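You operate a simulated robot arm through the tools that you are given. There is no shell and no other tool. Be economical: measure what you need, move in short steps, check, and stop when the job is done.

You are at the controls of a simulated two-armed robot. One attempt, no reset.

TASK
Cap the yellow strap and stand it in the red tray.
Fine: stand it in the press, push the tray in, press the CAP pad for a cap, hold both run pads till it is crimped; leave the press tray out and the other straps on their mat. Set down upright: what you pick out.

The check looks at the end state, three seconds after you hand in, the way a careful person would. Anything else that was tipped, shoved, dropped, spilled or broken makes it a failure. A push-on lid holds only when it is set on centred and level and pressed home; a screw cap is set on level and turned clockwise until tight.

THE ROBOT
Two 7-joint arms with two-finger parallel grippers on one trunk, on a base that drives. Base frame: it is fixed to the floor where the robot stands at the start and does not move with it; the origin is under the middle of the robot, x ahead of it, y to its left, z up; the surface under the hand at the start is at about z = 80. Units: cm, rad, N and s.
The left shoulder is at the start at [8, 13.1, 94.7], the right one opposite. With the tool pointing down near the work surface each hand reaches from about 40 to 86 cm from the robot's upright axis, wherever it stands, measured 20 degrees to its own side. Places, roughly: cap pad [50, 40, 100]; grey press tray [30, 40, 80]; left run pad [30, 60, 80]; nest of the press tray [40, 40, 80]; red tray on the crimp bench [30, 0, 80]; right run pad [30, 20, 80]. Payload 1.57 kg a hand.
Tool frame (each hand has its own): the origin (TCP) lies between the finger pads and is the grasp point; the fingertips stand 3 cm ahead of it; z points along the fingers, y is the line along which they close. The gripper opens to 11 cm. The fingers are 2.4 cm wide and 1.2 cm thick; the gripper's body (4.8 by 11.2 cm) begins 7.8 cm behind the TCP.
Orientation is that of the tool frame in the base frame, as a unit quaternion [x, y, z, w]. With the fingers straight down and closing along the base's y, the tool's x points along the base's -x, its y along +y and its z along -z.

THE INTERFACE
- The arms move only by the tool arm_command. It takes "left_series", "right_series" or both (then of equal length, played together; a hand with none holds still); each is a list of rows, each a list of 7 numbers: the closure, from 0 (fully open) to 1 (shut), then the shift along the tool's x, y, z in units of 20 mm (1.0 is 20 mm), then the turn, a rotation vector about the tool's x, y, z in units of 4 degrees (1.0 is 4 degrees). In form: [[grip, dx, dy, dz, wx, wy, wz], ...]. A call has 1 to 20 rows; each row shifts and turns the commanded pose from where the row before left it, along the tool's axes as they then stand. A call with a number of a shift or a turn outside -1 to 1 is refused whole. A row lasts 0.2 s, in which the tool goes at most 5 cm and 0.15 rad; a call with a longer step from one row to the next is refused whole, and so is a gripper value outside its range. A pose out of reach is approached as far as the arm can. The call stops where the force on the tool passes 40 N (or 10 N more than at its start, if that is more) or the arm is blocked; 0.2 s more then pass. The fingers move at their own pace (about 10.8 cm/s each) and stop on an object; they squeeze with about 26 N. The grip force told is the motor's: it shows also when the fingers shut on nothing. Time passes only in rows, and 0.2 s behind the last, so rows that do not move let the fingers close. The reply holds the time, the measured pose of the TCP, the force on the tool along the base axes, the opening and the grip force, in the units named above and with some noise, with the torque about the TCP (base axes, N m) and any sound that the robot's microphone picked up.
- Cameras (640 x 400 px; columns grow to the right, rows downward): "scene" is now at [-8.49, 4.19, 141.61]; the picture's right is [0.45, -0.89, 0.00], its down [-0.55, -0.28, -0.79] and it looks along [0.70, 0.35, -0.61] (base axes); focal length 267 px, centre (320, 200). "left" rides on the left gripper at [7, -1.6, -14.1] in its tool frame; the picture's right is [0.23, 0.97, 0.00], its down [-0.86, 0.20, -0.48] and it looks along [-0.47, 0.11, 0.88] (tool axes); focal length 222 px, centre (320, 200). "right" rides on the right gripper at [7, 1.6, -14.1] in its tool frame; the picture's right is [-0.23, 0.97, 0.00], its down [-0.86, -0.20, -0.48] and it looks along [-0.47, -0.11, 0.88] (tool axes); focal length 222 px, centre (320, 200). There is no depth. A picture from a camera that has moved, and an enlarged one, comes with that camera's place and axes in the base frame and with its lens. The place of the scene camera against the robot may be out by one fixed shift of up to 2.5 cm in any direction.
- grab_frame(camera): a new picture of that camera. The clock stands still meanwhile.
- drive_base(legs): drives the robot by 1 to 6 legs, each [ahead, left, turn to the left] in cm, cm and rad, along the robot's own axes; the way and the turn of a leg run together, so that a leg with both is an arc; at most 150 cm and 3.142 rad a leg. The arms and the cameras ride along, it lands a little off, and it stops where it bumps. It gives what a move gives.
- pan_tilt(pan, tilt): turns the head with the scene camera to pan (to the left, within 1.902 rad either way) and tilt (down, from -0.506 to 1.204), counted from straight ahead of the robot. It gives what a move gives.
- inspect(camera, box): a new picture of the part [left, top, right, bottom] of that camera's present view, enlarged. The clock stands still meanwhile.
- sign_off(): hands the job in; it is judged then, once.

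Go step by step. Nothing tells you exact positions but the pictures and the camera data: compare them with the known pose of the tool, close in by small moves and look again before you grip or let go. The budget is 120 turns and 88 pictures, counting those below and the enlarged ones. Unless the task says otherwise, let go and move clear before handing in, and close with one line.

The tools are called after ">>>" by a JSON object that holds its "fn" and its "kwargs". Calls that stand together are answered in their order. arm_command: Moves the arms, as the interface text tells. Its arguments: {"type":"object","properties":{"left_series":{"type":"array"},"right_series":{"type":"array"}},"required":[]} The other tools are called the same way: drive_base (legs) drives the base; pan_tilt (pan, tilt) turns the head that bears the scene camera; grab_frame (camera) takes a picture; inspect (camera, box) takes an enlarged picture of a part of a camera's view; sign_off () hands the job in.

At the start:

```text
clock: 0.0
left_position: [40.4, 44.17, 121.56]
left_tool_rot: [0.0, 1.0, 0.0, 0.0]
left_ft_force: [0.0, 0.4, -0.6]
left_wrist_torque: [0.02, -0.03, 0.01]
left_width: 11.01
left_finger_force: 0.2
right_position: [51.09, 4.4, 122.26]
right_tool_rot: [0.0, 1.0, 0.0, 0.0]
right_ft_force: [1.2, -0.5, -0.7]
right_wrist_torque: [0.0, 0.0, 0.0]
right_width: 11.01
right_finger_force: 0.0
robot x, y, heading: [0.21, -0.25, -0.003]
head pan, tilt: [0.466, 0.661]
```

scene: 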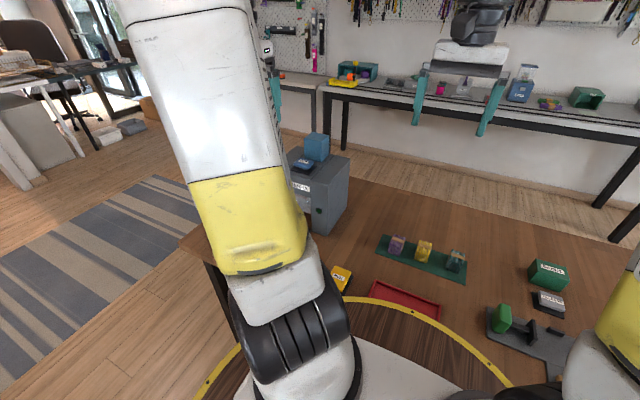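
right: 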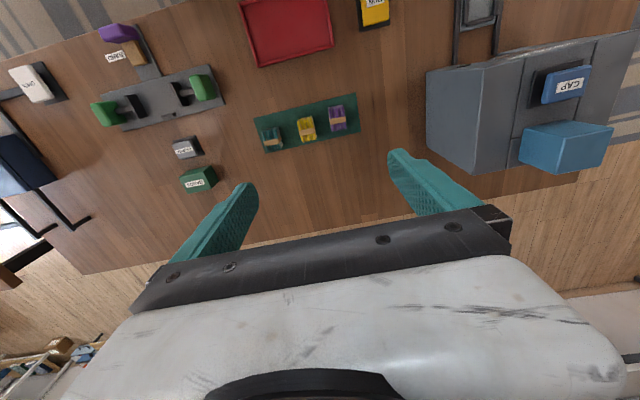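
left: 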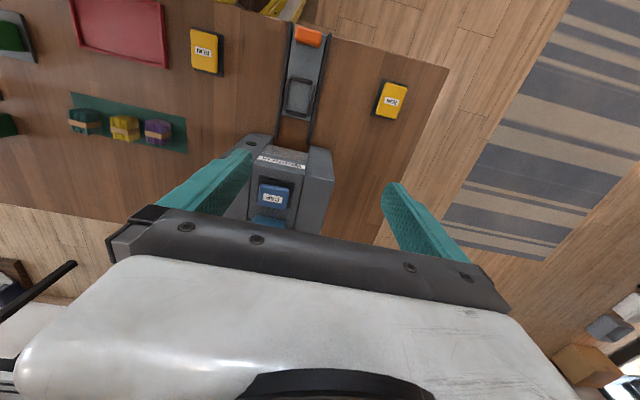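

I see the mat with three straps (purple, yellow, teal), the yellow near [53.5, 1, 82], the red tray near [34, 2], and the press at y≈39 with its tray out. I'll look closer first.

>>> {"fn": "inspect", "kwargs": {"camera": "right", "box": [230, 60, 390, 160]}}

>>> {"fn": "inspect", "kwargs": {"camera": "left", "box": [180, 10, 420, 240]}}

>>> {"fn": "inspect", "kwargs": {"camera": "scene", "box": [360, 210, 480, 320]}}

```text
4.00 times, centred on (310, 110) of right
camera zoom: at [44.09, 6.0, 136.48], right [0.23, 0.97, 0.0], down [0.86, -0.2, 0.48], along [0.47, -0.11, -0.88], focal length 888 px, centre (360, 560)
```

zoom: 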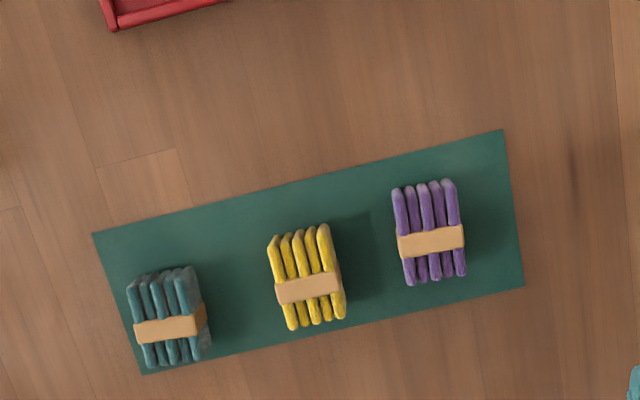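

```text
1.74 times, centred on (300, 125) of left
camera zoom: at [33.36, 42.57, 135.6], right [-0.23, 0.97, 0.0], down [0.86, 0.2, 0.48], along [0.47, 0.11, -0.88], focal length 386 px, centre (355, 330)
```

zoom: 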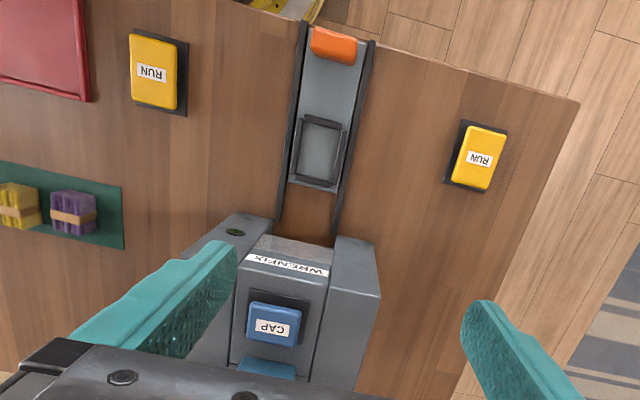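

```text
3.64 times, centred on (420, 265) of scene
camera zoom: at [-8.49, 4.19, 141.61], right [0.45, -0.89, 0.0], down [-0.55, -0.28, -0.79], along [0.7, 0.35, -0.61], focal length 970 px, centre (-44, -36)
```

zoom: 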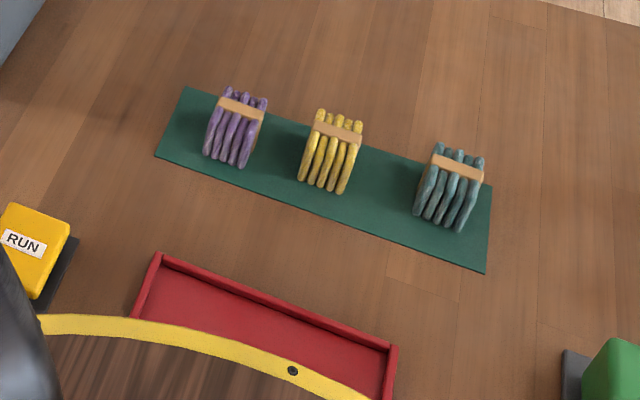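

The straps stand as banded blocks about 6 (x) × 4 (y) cm, aligned with the base axes, and the nest takes that footprint as is. I'll drive back for reach, then use the left hand for the strap.

>>> {"fn": "drive_base", "kwargs": {"legs": [[-12, 0, 0]]}}

```text
clock: 1.2
left_position: [28.1, 44.2, 121.58]
left_tool_rot: [0.0, 1.0, 0.0, 0.0]
left_ft_force: [0.5, -0.5, -0.2]
left_wrist_torque: [0.03, 0.03, -0.02]
left_width: 11.01
left_finger_force: 0.0
right_position: [38.96, 4.29, 122.38]
right_tool_rot: [0.0, 1.0, 0.0, -0.001]
right_ft_force: [-1.0, 0.0, 0.1]
right_wrist_torque: [0.01, 0.01, 0.02]
right_width: 11.02
right_finger_force: 0.0
robot x, y, heading: [-11.93, -0.08, -0.006]
head pan, tilt: [0.466, 0.661]
```

Backed up fine. Now the right hand clears to its side while the left hand travels high to above the mat.

>>> {"fn": "arm_command", "kwargs": {"left_series": [[0.4, 0, -1, 0, 0, 0, 0], [0.4, 0, -1, 0, 0, 0, 0], [0.4, -0.7, -1, 0, 0, 0, 0], [0.4, -0.7, -1, 0, 0, 0, 0], [0.4, -0.7, -1, 0, 0, 0, 0], [0.4, -0.7, -1, 0, 0, 0, 0], [0.4, -0.7, -1, 0, 0, 0, 0], [0.4, -0.7, -1, 0, 0, 0, 0], [0.4, -0.7, -1, 0, 0, 0, 0], [0.4, -0.7, -1, 0, 0, 0, 0], [0.4, -0.7, -1, 0, 0, 0, 0], [0.4, -0.7, -1, 0, 0, 0, 0], [0.4, -0.7, -1, 0, 0, 0, 0], [0.4, -0.7, -1, 0, 0, 0, 0], [0.4, -0.7, -1, 0, 0, 0, 0], [0.4, -0.7, -1, 0, 0, 0, 0], [0.4, -0.7, -1, 0, 0, 0, 0], [0.4, -0.7, -1, 0, 0, 0, 0], [0.4, -0.7, -1, 0, 0, 0, 0], [0.4, 0, -1, 0, 0, 0, 0]], "right_series": [[0, 0, -1, 0, 0, 0, 0], [0, 0, -1, 0, 0, 0, 0], [0, 0, -1, 0, 0, 0, 0], [0, 0, -1, 0, 0, 0, 0], [0, 0, -1, 0, 0, 0, 0], [0, 0, -1, 0, 0, 0, 0], [0, 0, -1, 0, 0, 0, 0], [0, 0, -1, 0, 0, 0, 0], [0, 0, -1, 0, 0, 0, 0], [0, 0, -1, 0, 0, 0, 0], [0, 0, -1, 0, 0, 0, 0], [0, 0, -1, 0, 0, 0, 0], [0, 0, -1, 0, 0, 0, 0], [0, 0, -1, 0, 0, 0, 0], [0, 0, -1, 0, 0, 0, 0], [0, 0, 0, 0, 0, 0, 0], [0, 0, 0, 0, 0, 0, 0], [0, 0, 0, 0, 0, 0, 0], [0, 0, 0, 0, 0, 0, 0], [0, 0, 0, 0, 0, 0, 0]]}}

>>> {"fn": "grab_frame", "kwargs": {"camera": "left"}}

>>> {"fn": "grab_frame", "kwargs": {"camera": "scene"}}

```text
clock: 5.4
left_position: [51.93, 4.28, 121.48]
left_tool_rot: [-0.001, 1.0, 0.0, 0.0]
left_ft_force: [0.2, 0.4, 0.0]
left_wrist_torque: [0.0, 0.0, 0.01]
left_width: 6.58
left_finger_force: 0.2
right_position: [38.85, -25.7, 122.19]
right_tool_rot: [0.0, 1.0, 0.001, 0.001]
right_ft_force: [-0.3, 0.5, -0.3]
right_wrist_torque: [-0.05, 0.03, 0.03]
right_width: 11.01
right_finger_force: 0.1
robot x, y, heading: [-12.04, 0.36, -0.002]
head pan, tilt: [0.466, 0.661]
```

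```text
81 pictures are left
camera left: at [45.14, 2.69, 135.63], right [-0.23, 0.97, 0.0], down [0.85, 0.2, 0.48], along [0.47, 0.11, -0.88], focal length 222 px, centre (320, 200)
```

left: 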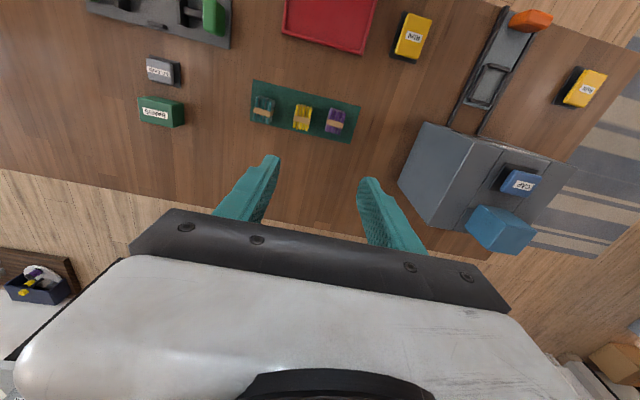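

```text
80 pictures are left
camera scene: at [-20.61, 4.19, 141.61], right [0.45, -0.89, 0.0], down [-0.55, -0.28, -0.79], along [0.7, 0.36, -0.61], focal length 267 px, centre (320, 200)
```

scene: 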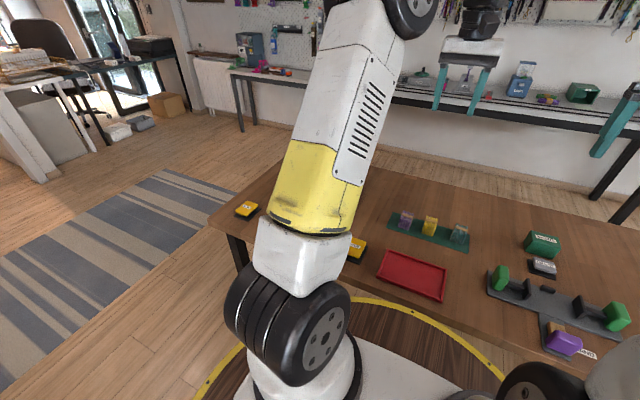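

The yellow strap comes out at about [53.7, 0.7]. I'll go above it and down to z≈97 for a closer look.

>>> {"fn": "arm_command", "kwargs": {"left_series": [[0.4, -0.45, -0.9, 0, 0, 0, 0], [0.4, -0.45, -0.9, 0, 0, 0, 0], [0.4, 0, 0, 1, 0, 0, 0], [0.4, 0, 0, 1, 0, 0, 0], [0.4, 0, 0, 1, 0, 0, 0], [0.4, 0, 0, 1, 0, 0, 0], [0.4, 0, 0, 1, 0, 0, 0], [0.4, 0, 0, 1, 0, 0, 0], [0.4, 0, 0, 1, 0, 0, 0], [0.4, 0, 0, 1, 0, 0, 0], [0.4, 0, 0, 1, 0, 0, 0], [0.4, 0, 0, 1, 0, 0, 0], [0.4, 0, 0, 1, 0, 0, 0], [0.4, 0, 0, 1, 0, 0, 0]]}}

>>> {"fn": "grab_frame", "kwargs": {"camera": "left"}}

>>> {"fn": "inspect", "kwargs": {"camera": "scene", "box": [360, 180, 520, 280]}}

```text
clock: 8.4
left_position: [53.95, 0.64, 97.43]
left_tool_rot: [0.0, 1.0, -0.001, 0.0]
left_ft_force: [-1.0, -0.1, -0.4]
left_wrist_torque: [0.03, 0.0, 0.04]
left_width: 6.61
left_finger_force: 0.1
right_position: [38.75, -25.77, 122.26]
right_tool_rot: [-0.001, 1.0, 0.0, 0.0]
right_ft_force: [1.4, -0.3, 0.3]
right_wrist_torque: [0.0, 0.02, 0.01]
right_width: 11.0
right_finger_force: 0.0
robot x, y, heading: [-11.98, -0.3, -0.006]
head pan, tilt: [0.466, 0.661]
```

```text
79 pictures are left
camera left: at [46.91, -0.95, 111.58], right [-0.23, 0.97, 0.0], down [0.85, 0.2, 0.48], along [0.47, 0.11, -0.88], focal length 222 px, centre (320, 200)
```

left: 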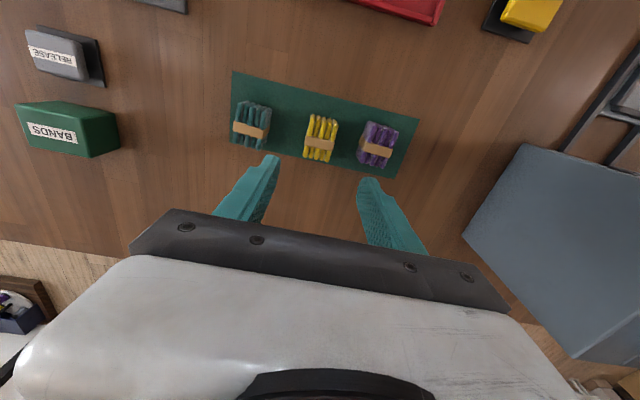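

```text
4.00 times, centred on (440, 230) of scene
camera zoom: at [-20.62, 4.17, 141.61], right [0.45, -0.89, 0.0], down [-0.55, -0.28, -0.79], along [0.7, 0.36, -0.61], focal length 1067 px, centre (-160, 80)
```

zoom: 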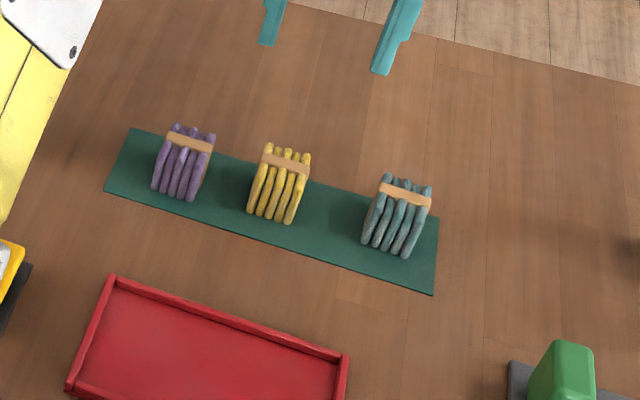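

The fingers are behind (far of) the strap in view and well above it; I need a magnified view for exact edges.

>>> {"fn": "inspect", "kwargs": {"camera": "left", "box": [220, 70, 420, 195]}}

```text
3.20 times, centred on (320, 132) of left
camera zoom: at [46.91, -0.95, 111.58], right [-0.23, 0.97, 0.0], down [0.85, 0.2, 0.48], along [0.47, 0.11, -0.88], focal length 711 px, centre (320, 416)
```

zoom: 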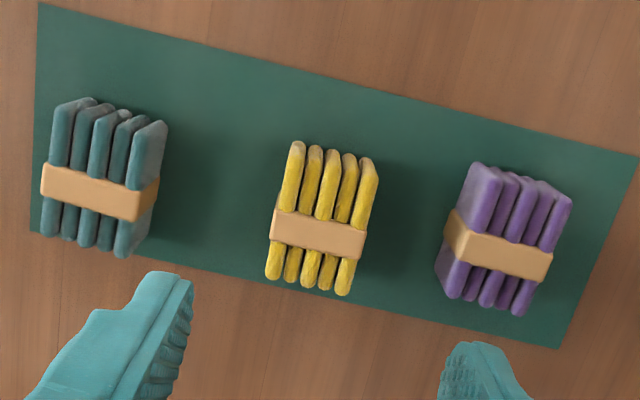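

Yellow block spans about x 51–56, y −1.2–2.5, top ≈ 84.4, aligned. I narrow the opening to 5.2 cm and stop with tips just above it to check.

>>> {"fn": "arm_command", "kwargs": {"left_series": [[0.527, 0.15, 0, 0, 0, 0, 0], [0.527, 0, 0, 1, 0, 0, 0], [0.527, 0, 0, 1, 0, 0, 0], [0.527, 0, 0, 1, 0, 0, 0], [0.527, 0, 0, 1, 0, 0, 0], [0.527, 0, 0, 0.5, 0, 0, 0], [0.527, 0, 0, 0, 0, 0, 0]]}}

>>> {"fn": "inspect", "kwargs": {"camera": "left", "box": [200, 70, 440, 220]}}

>>> {"fn": "inspect", "kwargs": {"camera": "scene", "box": [370, 180, 490, 255]}}

```text
clock: 10.0
left_position: [53.56, 0.71, 88.44]
left_tool_rot: [-0.001, 1.0, 0.0, 0.0]
left_ft_force: [0.1, -0.6, -0.1]
left_wrist_torque: [-0.02, 0.0, 0.03]
left_width: 5.2
left_finger_force: 0.0
right_position: [38.81, -25.74, 122.14]
right_tool_rot: [0.0, 1.0, 0.0, 0.0]
right_ft_force: [0.0, -0.2, -0.1]
right_wrist_torque: [-0.01, 0.02, 0.02]
right_width: 11.01
right_finger_force: 0.0
robot x, y, heading: [-11.92, 0.13, -0.002]
head pan, tilt: [0.466, 0.661]
```

```text
2.67 times, centred on (320, 145) of left
camera zoom: at [46.58, -0.85, 102.49], right [-0.23, 0.97, 0.0], down [0.86, 0.2, 0.48], along [0.47, 0.11, -0.88], focal length 592 px, centre (320, 347)
```

zoom: 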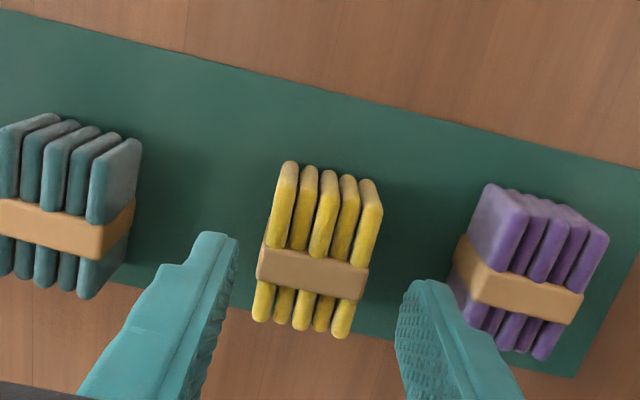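

```text
5.33 times, centred on (430, 218) of scene
camera zoom: at [-20.61, 4.17, 141.61], right [0.45, -0.89, 0.0], down [-0.55, -0.28, -0.79], along [0.7, 0.36, -0.61], focal length 1423 px, centre (-267, 107)
```

zoom: 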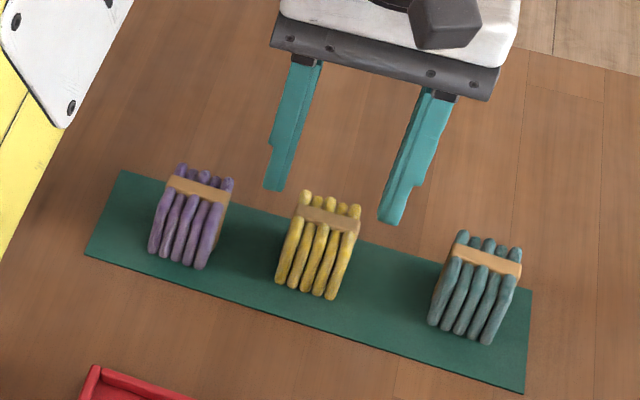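

Band top at about [53.6, 0.5, 84.2]; the fingers straddle the strap with clearance. Descend to TCP z≈85 and close.

>>> {"fn": "arm_command", "kwargs": {"left_series": [[0.527, 0, -0.05, 0.6, 0, 0, 0], [0.527, 0, 0, 0.6, 0, 0, 0], [0.527, 0, 0, 0.5, 0, 0, 0], [0.527, 0, 0, 0, 0, 0, 0], [0.75, 0, 0, 0, 0, 0, 0], [0.75, 0, 0, 0, 0, 0, 0], [0.75, 0, 0, 0, 0, 0, 0]]}}

>>> {"fn": "inspect", "kwargs": {"camera": "scene", "box": [370, 180, 490, 255]}}

```text
clock: 11.6
left_position: [53.44, 0.71, 85.16]
left_tool_rot: [0.001, 1.0, 0.0, 0.0]
left_ft_force: [-0.8, -0.3, -0.4]
left_wrist_torque: [-0.01, 0.01, 0.02]
left_width: 3.52
left_finger_force: 26.2
right_position: [38.82, -25.8, 122.18]
right_tool_rot: [0.0, 1.0, 0.001, 0.0]
right_ft_force: [-0.6, -0.2, -0.2]
right_wrist_torque: [0.01, -0.02, 0.0]
right_width: 11.02
right_finger_force: 0.1
robot x, y, heading: [-11.89, -0.07, 0.0]
head pan, tilt: [0.466, 0.661]
```

```text
5.33 times, centred on (430, 218) of scene
camera zoom: at [-20.6, 4.17, 141.61], right [0.45, -0.89, 0.0], down [-0.55, -0.28, -0.79], along [0.7, 0.36, -0.61], focal length 1423 px, centre (-267, 107)
```

zoom: 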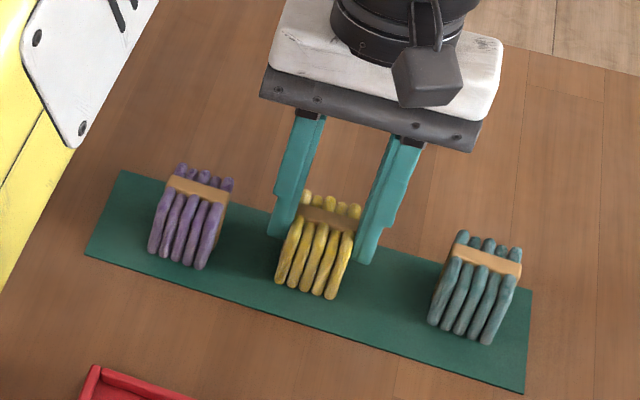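

Gripped (3.5 cm, 26 N). Lift straight, then carry back and left toward the press tray.

>>> {"fn": "arm_command", "kwargs": {"left_series": [[0.75, 0, 0, -0.5, 0, 0, 0], [0.75, 0, 0, -1, 0, 0, 0], [0.75, 0, 0, -1, 0, 0, 0], [0.75, 0, 0, -1, 0, 0, 0], [0.75, 0, 0, -1, 0, 0, 0], [0.75, 0, 0, -1, 0, 0, 0], [0.75, 1, 0.5, -0.5, 0, 0, 0], [0.75, 1, 1, 0, 0, 0, 0], [0.75, 1, 1, 0, 0, 0, 0], [0.75, 1, 1, 0, 0, 0, 0], [0.75, 1, 1, 0, 0, 0, 0], [0.75, 1, 1, 0, 0, 0, 0], [0.75, 1, 1, 0, 0, 0, 0], [0.75, 1, 1, 0, 0, 0, 0], [0.75, 0.3, 1, 0, 0, 0, 0], [0.75, 0, 1, 0, 0, 0, 0], [0.75, 0, 1, 0, 0, 0, 0], [0.75, 0, 1, 0, 0, 0, 0], [0.75, 0, 1, 0, 0, 0, 0], [0.75, 0, 1, 0, 0, 0, 0]]}}

>>> {"fn": "grab_frame", "kwargs": {"camera": "left"}}

>>> {"fn": "grab_frame", "kwargs": {"camera": "scene"}}

```text
clock: 15.8
left_position: [36.96, 27.62, 97.05]
left_tool_rot: [0.0, 1.0, 0.0, 0.0]
left_ft_force: [0.9, -0.8, -1.1]
left_wrist_torque: [0.03, 0.0, -0.01]
left_width: 3.51
left_finger_force: 26.1
right_position: [38.91, -25.76, 122.21]
right_tool_rot: [0.001, 1.0, 0.0, 0.0]
right_ft_force: [0.4, -0.6, 0.1]
right_wrist_torque: [0.02, -0.03, 0.01]
right_width: 11.0
right_finger_force: 0.0
robot x, y, heading: [-12.0, -0.21, -0.001]
head pan, tilt: [0.466, 0.661]
```

```text
73 pictures are left
camera left: at [29.99, 25.94, 111.16], right [-0.23, 0.97, 0.0], down [0.86, 0.2, 0.48], along [0.47, 0.11, -0.88], focal length 222 px, centre (320, 200)
```

left: 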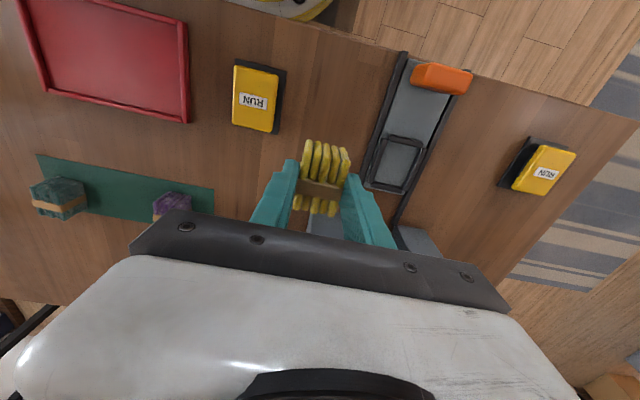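

```text
72 pictures are left
camera scene: at [-20.61, 4.16, 141.61], right [0.45, -0.89, 0.0], down [-0.55, -0.28, -0.79], along [0.7, 0.36, -0.61], focal length 267 px, centre (320, 200)
```

scene: 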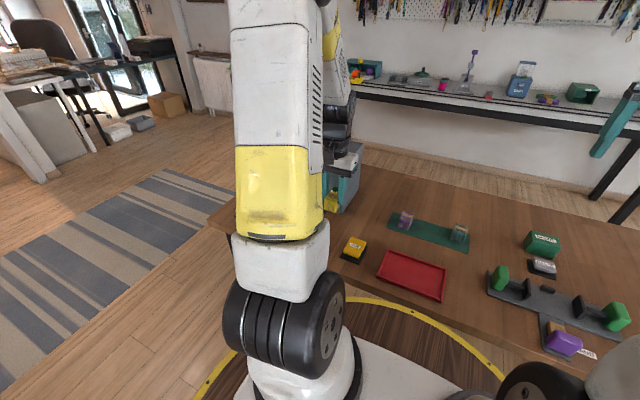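

Strap hangs level between the fingers. I'll zoom on the nest.

>>> {"fn": "inspect", "kwargs": {"camera": "left", "box": [270, 50, 510, 210]}}

```text
2.50 times, centred on (390, 130) of left
camera zoom: at [29.99, 25.94, 111.16], right [-0.23, 0.97, 0.0], down [0.86, 0.2, 0.48], along [0.47, 0.11, -0.88], focal length 555 px, centre (145, 375)
```

zoom: 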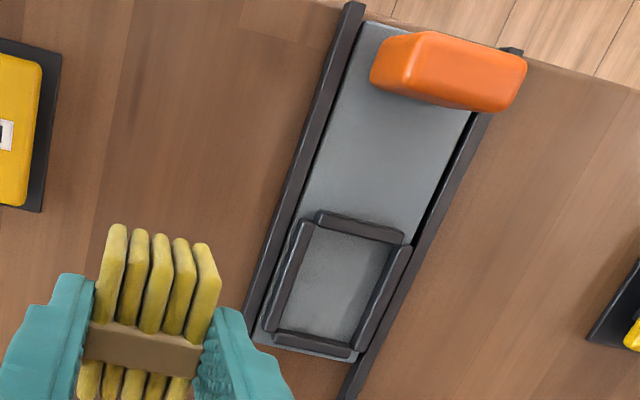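

Nest interior centre ≈ [38.0, 38.95], 6.0×4.4 cm and aligned with the axes. Move above and lower to just over its walls.

>>> {"fn": "arm_command", "kwargs": {"left_series": [[0.75, -0.52, 1, 0, 0, 0, 0], [0.75, 0, 1, 0, 0, 0, 0], [0.75, 0, 1, 0, 0, 0, 0], [0.75, 0, 1, 0, 0, 0, 0], [0.75, 0, 1, 0, 0, 0, 0], [0.75, 0, 0.66, 0, 0, 0, 0], [0.75, 0, 0, 1, 0, 0, 0], [0.75, 0, 0, 1, 0, 0, 0], [0.75, 0, 0, 1, 0, 0, 0], [0.75, 0, 0, 0.7, 0, 0, 0], [0.75, 0, 0, 0, 0, 0, 0]]}}

>>> {"fn": "inspect", "kwargs": {"camera": "left", "box": [200, 20, 440, 220]}}

>>> {"fn": "pan_tilt", "kwargs": {"pan": 0.6, "tilt": 0.8}}

>>> {"fn": "grab_frame", "kwargs": {"camera": "scene"}}

```text
clock: 18.2
left_position: [37.84, 38.68, 89.82]
left_tool_rot: [0.0, 1.0, 0.0, 0.0]
left_ft_force: [0.0, 0.2, -0.9]
left_wrist_torque: [0.02, 0.0, 0.0]
left_width: 3.53
left_finger_force: 26.3
right_position: [38.8, -25.77, 122.2]
right_tool_rot: [0.0, 1.0, 0.0, 0.0]
right_ft_force: [0.2, 0.6, 0.2]
right_wrist_torque: [-0.02, -0.01, -0.03]
right_width: 11.01
right_finger_force: 0.0
robot x, y, heading: [-11.93, 0.03, 0.0]
head pan, tilt: [0.466, 0.661]
```

```text
2.00 times, centred on (320, 120) of left
camera zoom: at [30.93, 37.11, 103.84], right [-0.23, 0.97, 0.0], down [0.86, 0.2, 0.48], along [0.47, 0.11, -0.88], focal length 444 px, centre (320, 360)
```

zoom: 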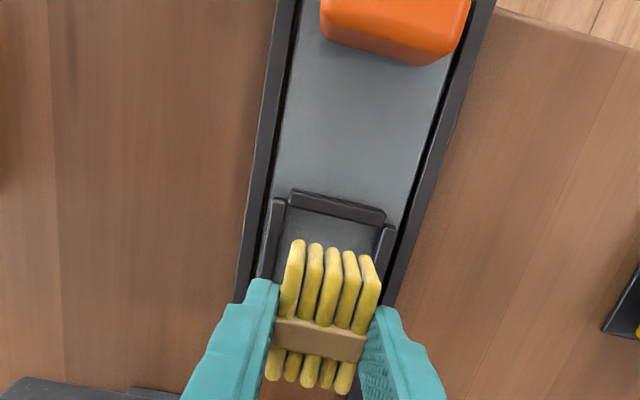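

```text
clock: 18.9
left_position: [37.91, 38.66, 89.87]
left_tool_rot: [0.0, 1.0, 0.0, 0.0]
left_ft_force: [0.3, -0.3, -1.9]
left_wrist_torque: [0.02, -0.02, 0.01]
left_width: 3.53
left_finger_force: 26.1
right_position: [38.78, -25.8, 122.11]
right_tool_rot: [-0.001, 1.0, 0.0, 0.0]
right_ft_force: [0.0, 0.1, 0.7]
right_wrist_torque: [0.02, 0.02, -0.04]
right_width: 11.0
right_finger_force: 0.0
robot x, y, heading: [-12.09, 0.13, -0.004]
head pan, tilt: [0.6, 0.799]
```

```text
69 pictures are left
camera scene: at [-21.66, 4.85, 140.46], right [0.57, -0.82, 0.0], down [-0.59, -0.41, -0.7], along [0.58, 0.39, -0.72], focal length 267 px, centre (320, 200)
```

scene: 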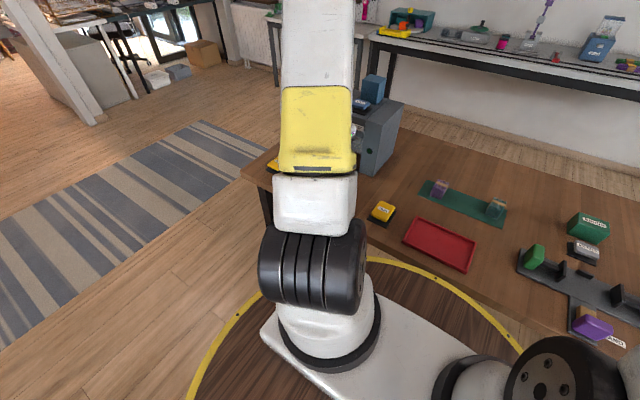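

In this view the nest centre is about [38.1, 38.95]; I'll nudge by +0.2/+0.27 cm and lower in small steps.

>>> {"fn": "arm_command", "kwargs": {"left_series": [[0.75, -0.1, 0.14, 0, 0, 0, 0], [0.75, 0, 0, 0.5, 0, 0, 0], [0.75, 0, 0, 0.5, 0, 0, 0], [0.75, 0, 0, 0.25, 0, 0, 0], [0.75, 0, 0, 0, 0, 0, 0]]}}

>>> {"fn": "inspect", "kwargs": {"camera": "left", "box": [240, 60, 400, 210]}}

```text
clock: 20.1
left_position: [38.03, 39.21, 87.32]
left_tool_rot: [0.0, 1.0, 0.001, 0.0]
left_ft_force: [-0.2, -0.4, -0.9]
left_wrist_torque: [-0.02, -0.02, -0.02]
left_width: 3.49
left_finger_force: 25.4
right_position: [38.83, -25.8, 122.3]
right_tool_rot: [0.0, 1.0, 0.0, 0.0]
right_ft_force: [-0.3, -0.4, -0.3]
right_wrist_torque: [-0.02, 0.0, 0.01]
right_width: 10.99
right_finger_force: 0.0
robot x, y, heading: [-12.03, 0.26, -0.002]
head pan, tilt: [0.6, 0.799]
```

```text
2.67 times, centred on (320, 135) of left
camera zoom: at [31.12, 37.53, 101.34], right [-0.23, 0.97, 0.0], down [0.86, 0.2, 0.48], along [0.47, 0.11, -0.88], focal length 592 px, centre (320, 373)
```

zoom: 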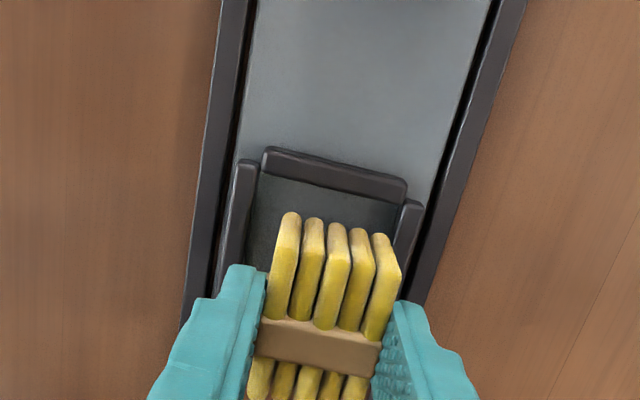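

Strap sits about 0.2 cm too far left; correct and lower gently until it touches.

>>> {"fn": "arm_command", "kwargs": {"left_series": [[0.75, 0, -0.11, 0, 0, 0, 0], [0.75, 0, 0, 0.25, 0, 0, 0], [0.75, 0, 0, 0.2, 0, 0, 0], [0.75, 0, 0, 0, 0, 0, 0]]}}

>>> {"fn": "inspect", "kwargs": {"camera": "left", "box": [240, 60, 400, 210]}}

```text
clock: 21.1
left_position: [38.09, 38.89, 86.31]
left_tool_rot: [0.0, 1.0, 0.0, 0.0]
left_ft_force: [-0.1, 0.3, -0.7]
left_wrist_torque: [-0.02, -0.02, -0.01]
left_width: 3.51
left_finger_force: 25.9
right_position: [38.9, -25.84, 122.37]
right_tool_rot: [0.001, 1.0, 0.0, 0.0]
right_ft_force: [-0.3, -0.5, 0.5]
right_wrist_torque: [-0.02, 0.03, -0.01]
right_width: 10.99
right_finger_force: 0.0
robot x, y, heading: [-12.22, 0.22, -0.002]
head pan, tilt: [0.6, 0.799]
```

```text
2.67 times, centred on (320, 135) of left
camera zoom: at [31.14, 37.29, 100.43], right [-0.23, 0.97, 0.0], down [0.86, 0.2, 0.48], along [0.47, 0.11, -0.88], focal length 592 px, centre (320, 373)
```

zoom: 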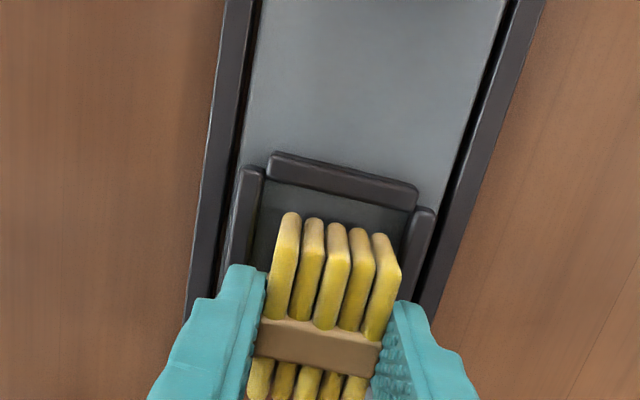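

Now centred laterally and no contact yet. Keep lowering in 2–3 mm steps.

>>> {"fn": "arm_command", "kwargs": {"left_series": [[0.75, 0, 0, 0.15, 0, 0, 0], [0.75, 0, 0, 0.1, 0, 0, 0], [0.75, 0, 0, 0, 0, 0, 0]]}}

>>> {"fn": "inspect", "kwargs": {"camera": "left", "box": [240, 60, 400, 210]}}

```text
clock: 21.9
left_position: [38.09, 38.86, 85.9]
left_tool_rot: [0.001, 1.0, 0.0, 0.0]
left_ft_force: [-0.3, -0.6, -1.7]
left_wrist_torque: [-0.01, 0.01, -0.04]
left_width: 3.52
left_finger_force: 25.7
right_position: [38.86, -25.67, 122.12]
right_tool_rot: [0.0, 1.0, 0.0, 0.0]
right_ft_force: [0.2, 0.3, -0.2]
right_wrist_torque: [0.05, -0.03, 0.01]
right_width: 11.02
right_finger_force: 0.1
robot x, y, heading: [-12.46, -0.29, -0.004]
head pan, tilt: [0.6, 0.799]
```

```text
2.67 times, centred on (320, 135) of left
camera zoom: at [31.15, 37.26, 99.88], right [-0.23, 0.97, 0.0], down [0.85, 0.2, 0.48], along [0.47, 0.11, -0.88], focal length 592 px, centre (320, 373)
```

zoom: 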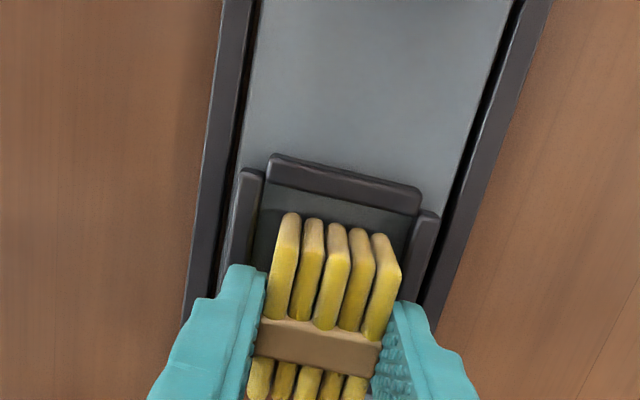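

Still free. A little further down.

>>> {"fn": "arm_command", "kwargs": {"left_series": [[0.75, 0, 0, 0.1, 0, 0, 0], [0.75, 0, 0, 0.1, 0, 0, 0], [0.75, 0, 0, 0, 0, 0, 0]]}}

```text
clock: 22.7
left_position: [38.2, 38.89, 85.62]
left_tool_rot: [0.001, 1.0, 0.001, 0.003]
left_ft_force: [1.5, -1.2, 39.0]
left_wrist_torque: [-0.04, -0.12, 0.01]
left_width: 3.55
left_finger_force: 25.5
right_position: [38.75, -25.84, 122.23]
right_tool_rot: [0.0, 1.0, 0.0, 0.0]
right_ft_force: [0.3, -0.9, -0.4]
right_wrist_torque: [-0.02, 0.02, -0.01]
right_width: 11.01
right_finger_force: 0.0
robot x, y, heading: [-12.21, -0.16, -0.003]
head pan, tilt: [0.6, 0.799]
```

Contact at z≈85.6, which fits the nest floor. Ease off, release, lift a little and look.

>>> {"fn": "arm_command", "kwargs": {"left_series": [[0.75, 0, 0, -0.07, 0, 0, 0], [0.55, 0, 0, 0, 0, 0, 0], [0.55, 0, 0, 0, 0, 0, 0], [0.55, 0, 0, -0.5, 0, 0, 0], [0.55, 0, 0, -1, 0, 0, 0], [0.55, 0, 0, -1, 0, 0, 0], [0.55, 0, 0, -1, 0, 0, 0], [0.55, 0, 0, -1, 0, 0, 0]]}}

>>> {"fn": "inspect", "kwargs": {"camera": "left", "box": [220, 40, 420, 200]}}

```text
clock: 24.5
left_position: [38.05, 38.97, 94.51]
left_tool_rot: [0.0, 1.0, 0.0, 0.001]
left_ft_force: [-0.7, 0.2, -0.5]
left_wrist_torque: [0.0, 0.0, -0.01]
left_width: 4.95
left_finger_force: 0.0
right_position: [38.75, -25.71, 122.07]
right_tool_rot: [0.0, 1.0, 0.0, 0.001]
right_ft_force: [0.3, 0.8, -1.0]
right_wrist_torque: [0.0, 0.02, -0.02]
right_width: 11.0
right_finger_force: 0.1
robot x, y, heading: [-12.07, 0.17, -0.002]
head pan, tilt: [0.6, 0.799]
```

```text
2.50 times, centred on (320, 120) of left
camera zoom: at [31.13, 37.28, 108.61], right [-0.23, 0.97, 0.0], down [0.86, 0.2, 0.48], along [0.47, 0.11, -0.88], focal length 555 px, centre (320, 400)
```

zoom: 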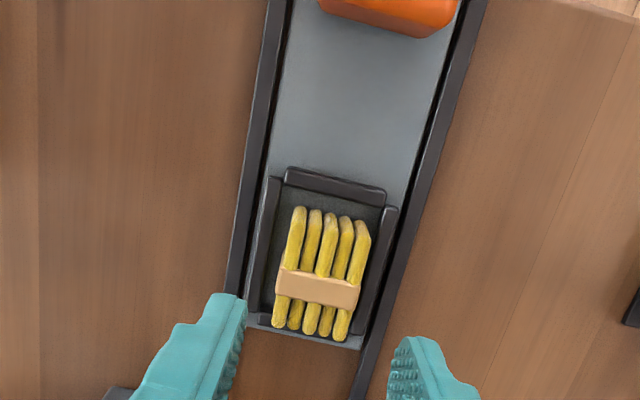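

The strap stands in the nest, band at about [38.1, 38.9]. I'll raise and back off the hand to view the handle, and check the strap from the scene camera.

>>> {"fn": "arm_command", "kwargs": {"left_series": [[0.8, 0, 0, -1, 0, 0, 0], [0.9, 0.5, 0, -1, 0, 0, 0], [1, 1, 0, -0.5, 0, 0, 0], [1, 1, 0, 0, 0, 0, 0], [1, 1, 0, 0, 0, 0, 0], [1, 1, 0, 0, 0, 0, 0], [1, 1, 0, 0, 0, 0, 0], [1, 1, 0, 0, 0, 0, 0], [1, 1, 0, 0, 0, 0, 0], [1, 1, 0, 0, 0, 0, 0]]}}

>>> {"fn": "grab_frame", "kwargs": {"camera": "left"}}

>>> {"fn": "grab_frame", "kwargs": {"camera": "scene"}}

```text
clock: 26.7
left_position: [21.19, 38.73, 99.65]
left_tool_rot: [0.0, 1.0, 0.0, -0.001]
left_ft_force: [-0.4, -0.1, -0.1]
left_wrist_torque: [0.0, 0.0, 0.0]
left_width: 0.02
left_finger_force: 22.1
right_position: [38.75, -25.67, 122.16]
right_tool_rot: [0.001, 1.0, 0.001, 0.0]
right_ft_force: [-1.0, 0.1, 1.2]
right_wrist_torque: [-0.03, 0.01, 0.03]
right_width: 10.98
right_finger_force: 0.0
robot x, y, heading: [-11.94, -0.15, -0.001]
head pan, tilt: [0.6, 0.799]
```

```text
64 pictures are left
camera left: at [14.21, 37.22, 113.62], right [-0.23, 0.97, 0.0], down [0.85, 0.2, 0.48], along [0.47, 0.11, -0.88], focal length 222 px, centre (320, 200)
```

left: 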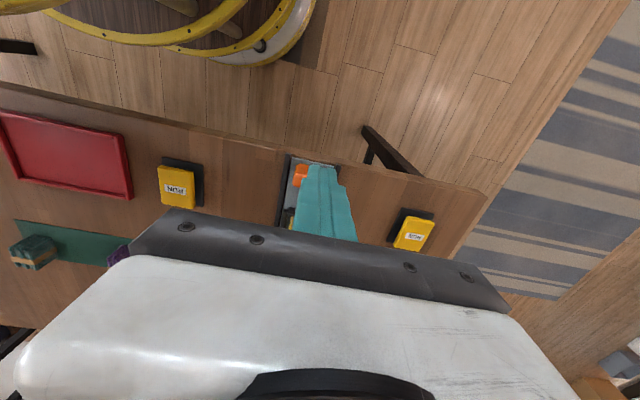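

```text
63 pictures are left
camera scene: at [-21.65, 4.85, 140.46], right [0.57, -0.82, 0.0], down [-0.59, -0.41, -0.7], along [0.57, 0.39, -0.72], focal length 267 px, centre (320, 200)
```

scene: 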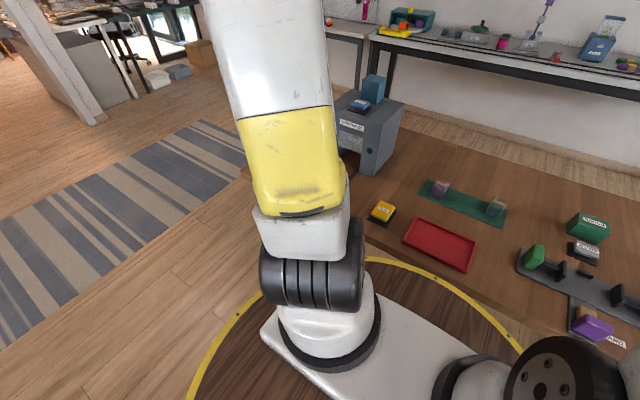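

The closed hand is just behind the handle (handle x≈26–28, y≈36.5–42, top ≈83.5; table edge x≈25.6). Lower the fingers behind it.

>>> {"fn": "arm_command", "kwargs": {"left_series": [[1, 0, 0.1, 0.9, 0, 0, 0], [1, 0, 0, 0.9, 0, 0, 0], [1, 0, 0, 0.9, 0, 0, 0], [1, 0, 0, 0.9, 0, 0, 0], [1, 0, 0, 0.9, 0, 0, 0], [1, 0, 0, 0.9, 0, 0, 0], [1, 0, 0, 0.9, 0, 0, 0], [1, 0, 0, 0.9, 0, 0, 0], [1, 0, 0, 0, 0, 0, 0]]}}

>>> {"fn": "grab_frame", "kwargs": {"camera": "left"}}

```text
clock: 28.7
left_position: [21.13, 39.13, 85.34]
left_tool_rot: [0.0, 1.0, -0.001, 0.001]
left_ft_force: [0.2, -0.2, -0.2]
left_wrist_torque: [0.01, 0.02, 0.02]
left_width: 0.0
left_finger_force: 21.6
right_position: [38.77, -25.76, 122.23]
right_tool_rot: [0.0, 1.0, 0.0, 0.0]
right_ft_force: [0.1, 0.4, -0.1]
right_wrist_torque: [0.0, 0.02, 0.01]
right_width: 10.99
right_finger_force: 0.0
robot x, y, heading: [-12.37, 0.18, 0.002]
head pan, tilt: [0.6, 0.799]
```

```text
62 pictures are left
camera left: at [14.2, 37.5, 99.3], right [-0.23, 0.97, 0.0], down [0.85, 0.2, 0.48], along [0.47, 0.11, -0.88], focal length 222 px, centre (320, 200)
```

left: 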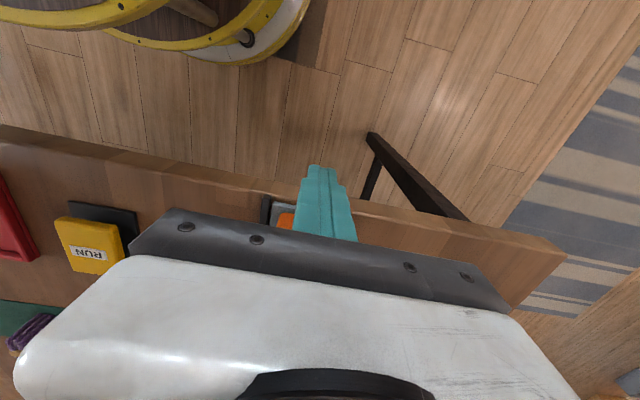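

Fingers are just off the table edge behind the handle. Push forward slowly.

>>> {"fn": "arm_command", "kwargs": {"left_series": [[1, 0, 0, 0.25, 0, 0, 0], [1, -0.5, 0, 0, 0, 0, 0], [1, -0.5, 0, 0, 0, 0, 0], [1, -0.25, 0, 0, 0, 0, 0], [1, -0.2, 0, 0, 0, 0, 0], [1, -0.2, 0, 0, 0, 0, 0], [1, -0.2, 0, 0, 0, 0, 0], [1, -0.3, 0, 0, 0, 0, 0], [1, -0.3, 0, 0, 0, 0, 0], [1, -0.3, 0, 0, 0, 0, 0], [1, -0.3, 0, 0, 0, 0, 0]]}}

>>> {"fn": "grab_frame", "kwargs": {"camera": "left"}}

```text
clock: 31.1
left_position: [27.22, 39.03, 84.73]
left_tool_rot: [-0.002, 1.0, 0.0, -0.001]
left_ft_force: [-1.1, 0.6, -0.4]
left_wrist_torque: [0.0, -0.03, 0.0]
left_width: 0.02
left_finger_force: 21.0
right_position: [38.76, -25.75, 122.23]
right_tool_rot: [0.0, 1.0, 0.0, 0.0]
right_ft_force: [0.6, -0.7, 0.0]
right_wrist_torque: [0.03, -0.03, 0.0]
right_width: 11.0
right_finger_force: 0.0
robot x, y, heading: [-12.05, -0.28, 0.006]
head pan, tilt: [0.6, 0.799]
```

```text
61 pictures are left
camera left: at [20.24, 37.39, 98.73], right [-0.23, 0.97, 0.0], down [0.85, 0.2, 0.48], along [0.47, 0.11, -0.88], focal length 222 px, centre (320, 200)
```

left: 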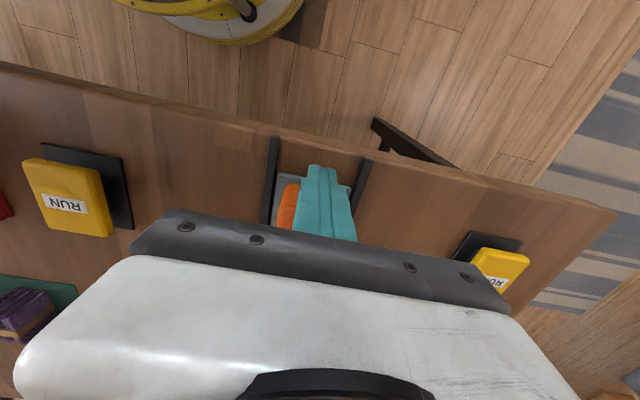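

The tray slides easily with the push. Continue until it stops.

>>> {"fn": "arm_command", "kwargs": {"left_series": [[1, -0.3, 0, 0, 0, 0, 0], [1, -0.3, 0, 0, 0, 0, 0], [1, -0.3, 0, 0, 0, 0, 0], [1, -0.3, 0, 0, 0, 0, 0], [1, -0.3, 0, 0, 0, 0, 0], [1, -0.3, 0, 0, 0, 0, 0], [1, -0.3, 0, 0, 0, 0, 0], [1, -0.3, 0, 0, 0, 0, 0], [1, -0.3, 0, 0, 0, 0, 0], [1, -0.3, 0, 0, 0, 0, 0], [1, -0.3, 0, 0, 0, 0, 0], [1, -0.3, 0, 0, 0, 0, 0]]}}

>>> {"fn": "grab_frame", "kwargs": {"camera": "left"}}

>>> {"fn": "grab_frame", "kwargs": {"camera": "scene"}}

```text
clock: 33.7
left_position: [34.34, 38.96, 84.67]
left_tool_rot: [-0.001, 1.0, 0.0, -0.001]
left_ft_force: [-0.4, 0.1, -0.2]
left_wrist_torque: [-0.02, -0.03, -0.01]
left_width: 0.02
left_finger_force: 21.3
right_position: [38.83, -25.73, 122.2]
right_tool_rot: [-0.001, 1.0, 0.0, 0.0]
right_ft_force: [-0.2, 0.1, -0.4]
right_wrist_torque: [0.03, 0.01, 0.01]
right_width: 11.01
right_finger_force: 0.0
robot x, y, heading: [-11.83, 0.19, 0.001]
head pan, tilt: [0.6, 0.799]
```

```text
60 pictures are left
camera left: at [27.43, 37.45, 98.73], right [-0.23, 0.97, 0.0], down [0.85, 0.2, 0.48], along [0.47, 0.11, -0.88], focal length 222 px, centre (320, 200)
```

left: 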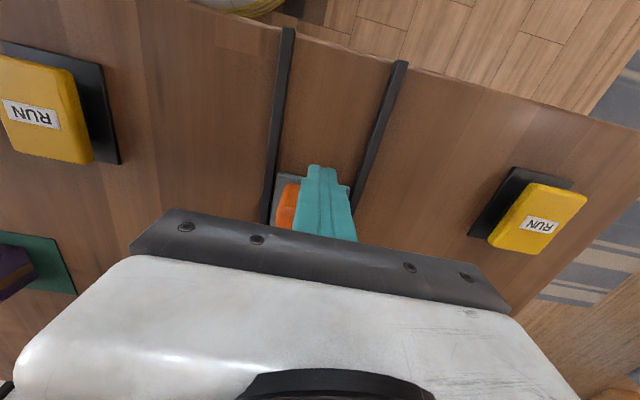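

```text
59 pictures are left
camera scene: at [-21.68, 4.85, 140.46], right [0.57, -0.82, 0.0], down [-0.59, -0.41, -0.7], along [0.57, 0.39, -0.72], focal length 267 px, centre (320, 200)
```

scene: 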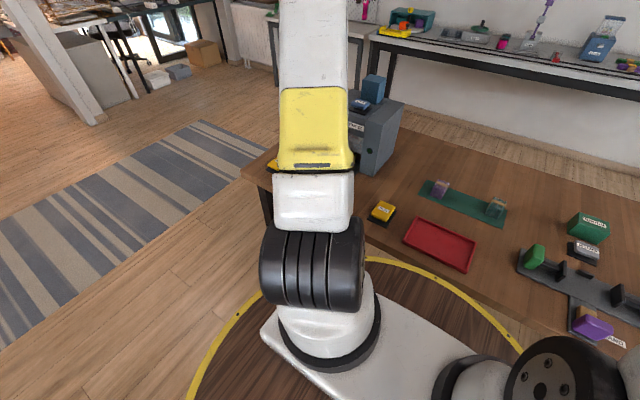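

Tray now ~10 cm in, still free. Continue slowly to the stop.

>>> {"fn": "arm_command", "kwargs": {"left_series": [[1, -0.25, 0, 0, 0, 0, 0], [1, -0.25, 0, 0, 0, 0, 0], [1, -0.25, 0, 0, 0, 0, 0], [1, -0.25, 0, 0, 0, 0, 0], [1, -0.25, 0, 0, 0, 0, 0], [1, -0.25, 0, 0, 0, 0, 0], [1, -0.25, 0, 0, 0, 0, 0], [1, -0.25, 0, 0, 0, 0, 0], [1, -0.25, 0, 0, 0, 0, 0], [1, -0.25, 0, 0, 0, 0, 0], [1, -0.25, 0, 0, 0, 0, 0], [1, -0.25, 0, 0, 0, 0, 0], [1, -0.25, 0, 0, 0, 0, 0], [1, -0.25, 0, 0, 0, 0, 0]]}}

>>> {"fn": "grab_frame", "kwargs": {"camera": "left"}}

```text
clock: 36.4
left_position: [39.56, 39.05, 84.56]
left_tool_rot: [-0.001, 1.0, -0.003, -0.008]
left_ft_force: [-7.7, -0.7, -0.8]
left_wrist_torque: [0.0, -0.06, -0.08]
left_width: 0.0
left_finger_force: 21.2
right_position: [38.77, -25.62, 122.22]
right_tool_rot: [-0.001, 1.0, 0.0, 0.0]
right_ft_force: [0.0, 0.5, 0.0]
right_wrist_torque: [0.04, -0.03, -0.04]
right_width: 10.99
right_finger_force: 0.1
robot x, y, heading: [-11.85, 0.03, 0.002]
head pan, tilt: [0.6, 0.799]
stopped in row 13 (left hand): the force on the tool passed its limit at 45 N (the readings are from after the stop); the commanded pose is now the measured one
```

```text
58 pictures are left
camera left: at [32.88, 37.55, 98.72], right [-0.23, 0.97, 0.0], down [0.86, 0.2, 0.46], along [0.45, 0.11, -0.89], focal length 222 px, centre (320, 200)
```

left: 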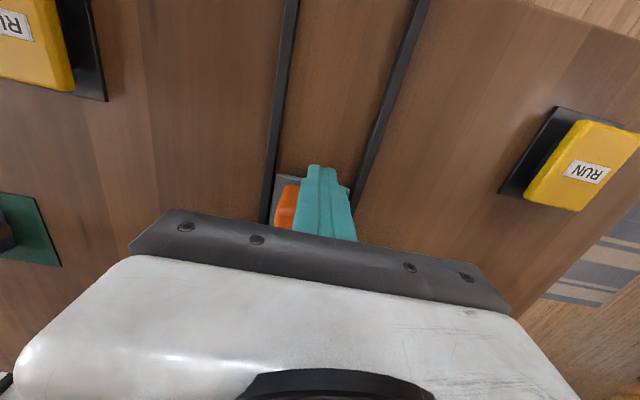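

The tray hit its stop (nest now ≈ x 53). Back off, rise, and view the press.

>>> {"fn": "arm_command", "kwargs": {"left_series": [[1, 0.5, 0, 0, 0, 0, 0], [1, 0.5, 0, -0.5, 0, 0.22, 0], [1, 0.5, 0, -1, 0, 0, 0], [1, 0.5, 0, -1, 0, 0, 0], [1, 0.5, 0, -1, 0, 0, 0], [1, 0.5, 0, -1, 0, 0, 0], [1, 0.5, 0, -1, 0, 0, 0], [1, 0.5, 0, -1, 0, 0, 0], [1, 0.5, 0, -1, 0, 0, 0], [1, 0.5, 0, -1, 0, 0, 0], [1, 0.5, 0, -1, 0, 0, 0], [1, 0.5, 0, -1, 0, 0, 0], [1, 0.5, 0, -1, 0, 0, 0], [1, 0, 0, -1, 0, 0, 0], [1, 0, 0, -1, 0, 0, 0]]}}

>>> {"fn": "grab_frame", "kwargs": {"camera": "left"}}

>>> {"fn": "grab_frame", "kwargs": {"camera": "scene"}}

```text
clock: 39.6
left_position: [27.42, 39.3, 111.94]
left_tool_rot: [-0.002, 1.0, -0.001, -0.014]
left_ft_force: [0.1, -0.2, 0.7]
left_wrist_torque: [0.0, 0.02, 0.01]
left_width: 0.0
left_finger_force: 21.8
right_position: [38.83, -25.76, 122.2]
right_tool_rot: [0.0, 1.0, 0.0, 0.0]
right_ft_force: [0.6, 0.3, 0.5]
right_wrist_torque: [-0.03, 0.02, 0.05]
right_width: 10.98
right_finger_force: 0.0
robot x, y, heading: [-11.69, -0.04, -0.004]
head pan, tilt: [0.6, 0.799]
```

```text
57 pictures are left
camera left: at [20.87, 37.71, 126.24], right [-0.23, 0.97, 0.0], down [0.87, 0.2, 0.45], along [0.44, 0.11, -0.89], focal length 222 px, centre (320, 200)
```

left: 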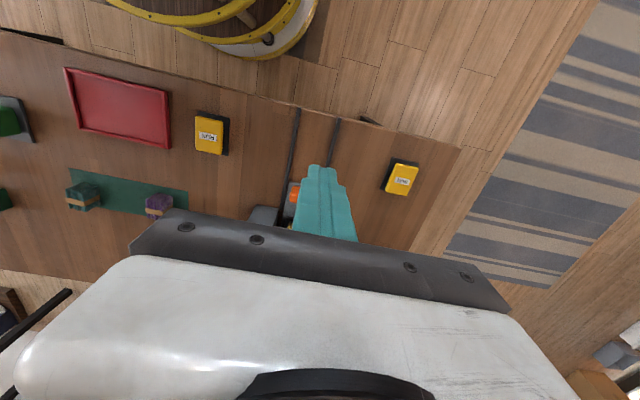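

```text
56 pictures are left
camera scene: at [-21.71, 4.84, 140.46], right [0.57, -0.82, 0.0], down [-0.59, -0.41, -0.7], along [0.57, 0.39, -0.72], focal length 267 px, centre (320, 200)
```

scene: 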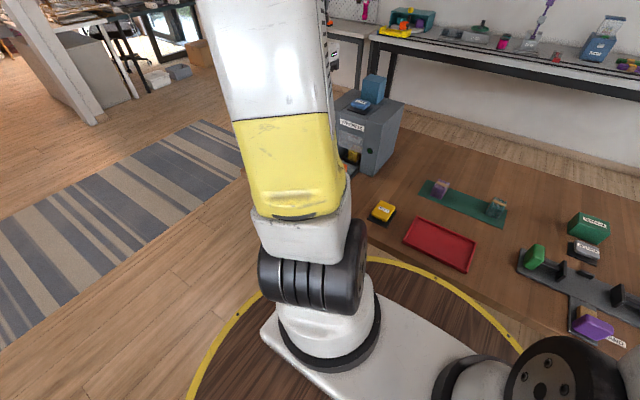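

The pitch correction went the wrong way; I'll turn it back. A zoom of the press shows whether the strap is properly inside.

>>> {"fn": "arm_command", "kwargs": {"left_series": [[1, 0, 0.8, -1, 0, -0.4, 0], [1, 0, 0.8, 0, 0, 0, 0], [1, 0, 1, 0, 0, 0, 0], [1, 0, 1, 0, 0, 0, 0], [1, 0, 1, 0, 0, 0, 0], [1, 0, 1, 0, 0, 0, 0], [1, 0, 1, 0, 0, 0, 0]]}}

>>> {"fn": "inspect", "kwargs": {"camera": "scene", "box": [310, 60, 420, 190]}}

>>> {"fn": "grab_frame", "kwargs": {"camera": "left"}}

```text
clock: 41.2
left_position: [27.45, 52.29, 113.88]
left_tool_rot: [-0.001, 1.0, -0.002, -0.001]
left_ft_force: [0.4, 0.2, 0.1]
left_wrist_torque: [-0.02, 0.02, 0.01]
left_width: 0.0
left_finger_force: 21.3
right_position: [38.77, -25.75, 122.12]
right_tool_rot: [0.0, 1.0, 0.0, 0.0]
right_ft_force: [-0.3, -0.6, 0.2]
right_wrist_torque: [0.01, -0.01, -0.02]
right_width: 11.01
right_finger_force: 0.1
robot x, y, heading: [-11.81, -0.08, 0.0]
head pan, tilt: [0.6, 0.799]
```

```text
3.08 times, centred on (365, 125) of scene
camera zoom: at [-21.72, 4.82, 140.46], right [0.57, -0.82, 0.0], down [-0.59, -0.41, -0.7], along [0.57, 0.39, -0.72], focal length 821 px, centre (182, 431)
```

zoom: 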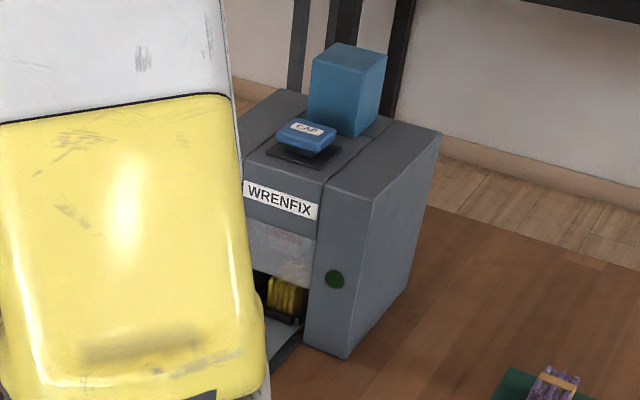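

```text
54 pictures are left
camera left: at [20.57, 50.78, 127.86], right [-0.23, 0.97, 0.0], down [0.85, 0.2, 0.48], along [0.46, 0.11, -0.88], focal length 222 px, centre (320, 200)
```

left: 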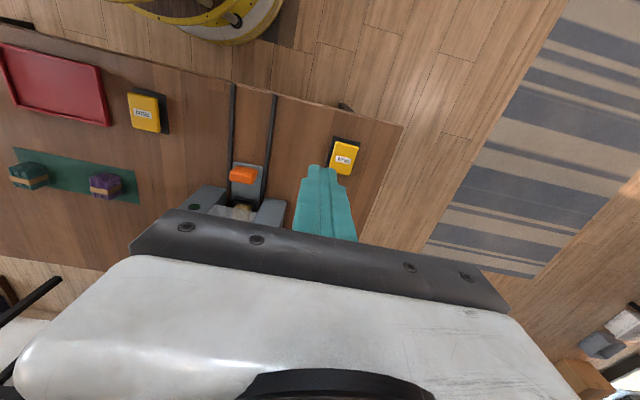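

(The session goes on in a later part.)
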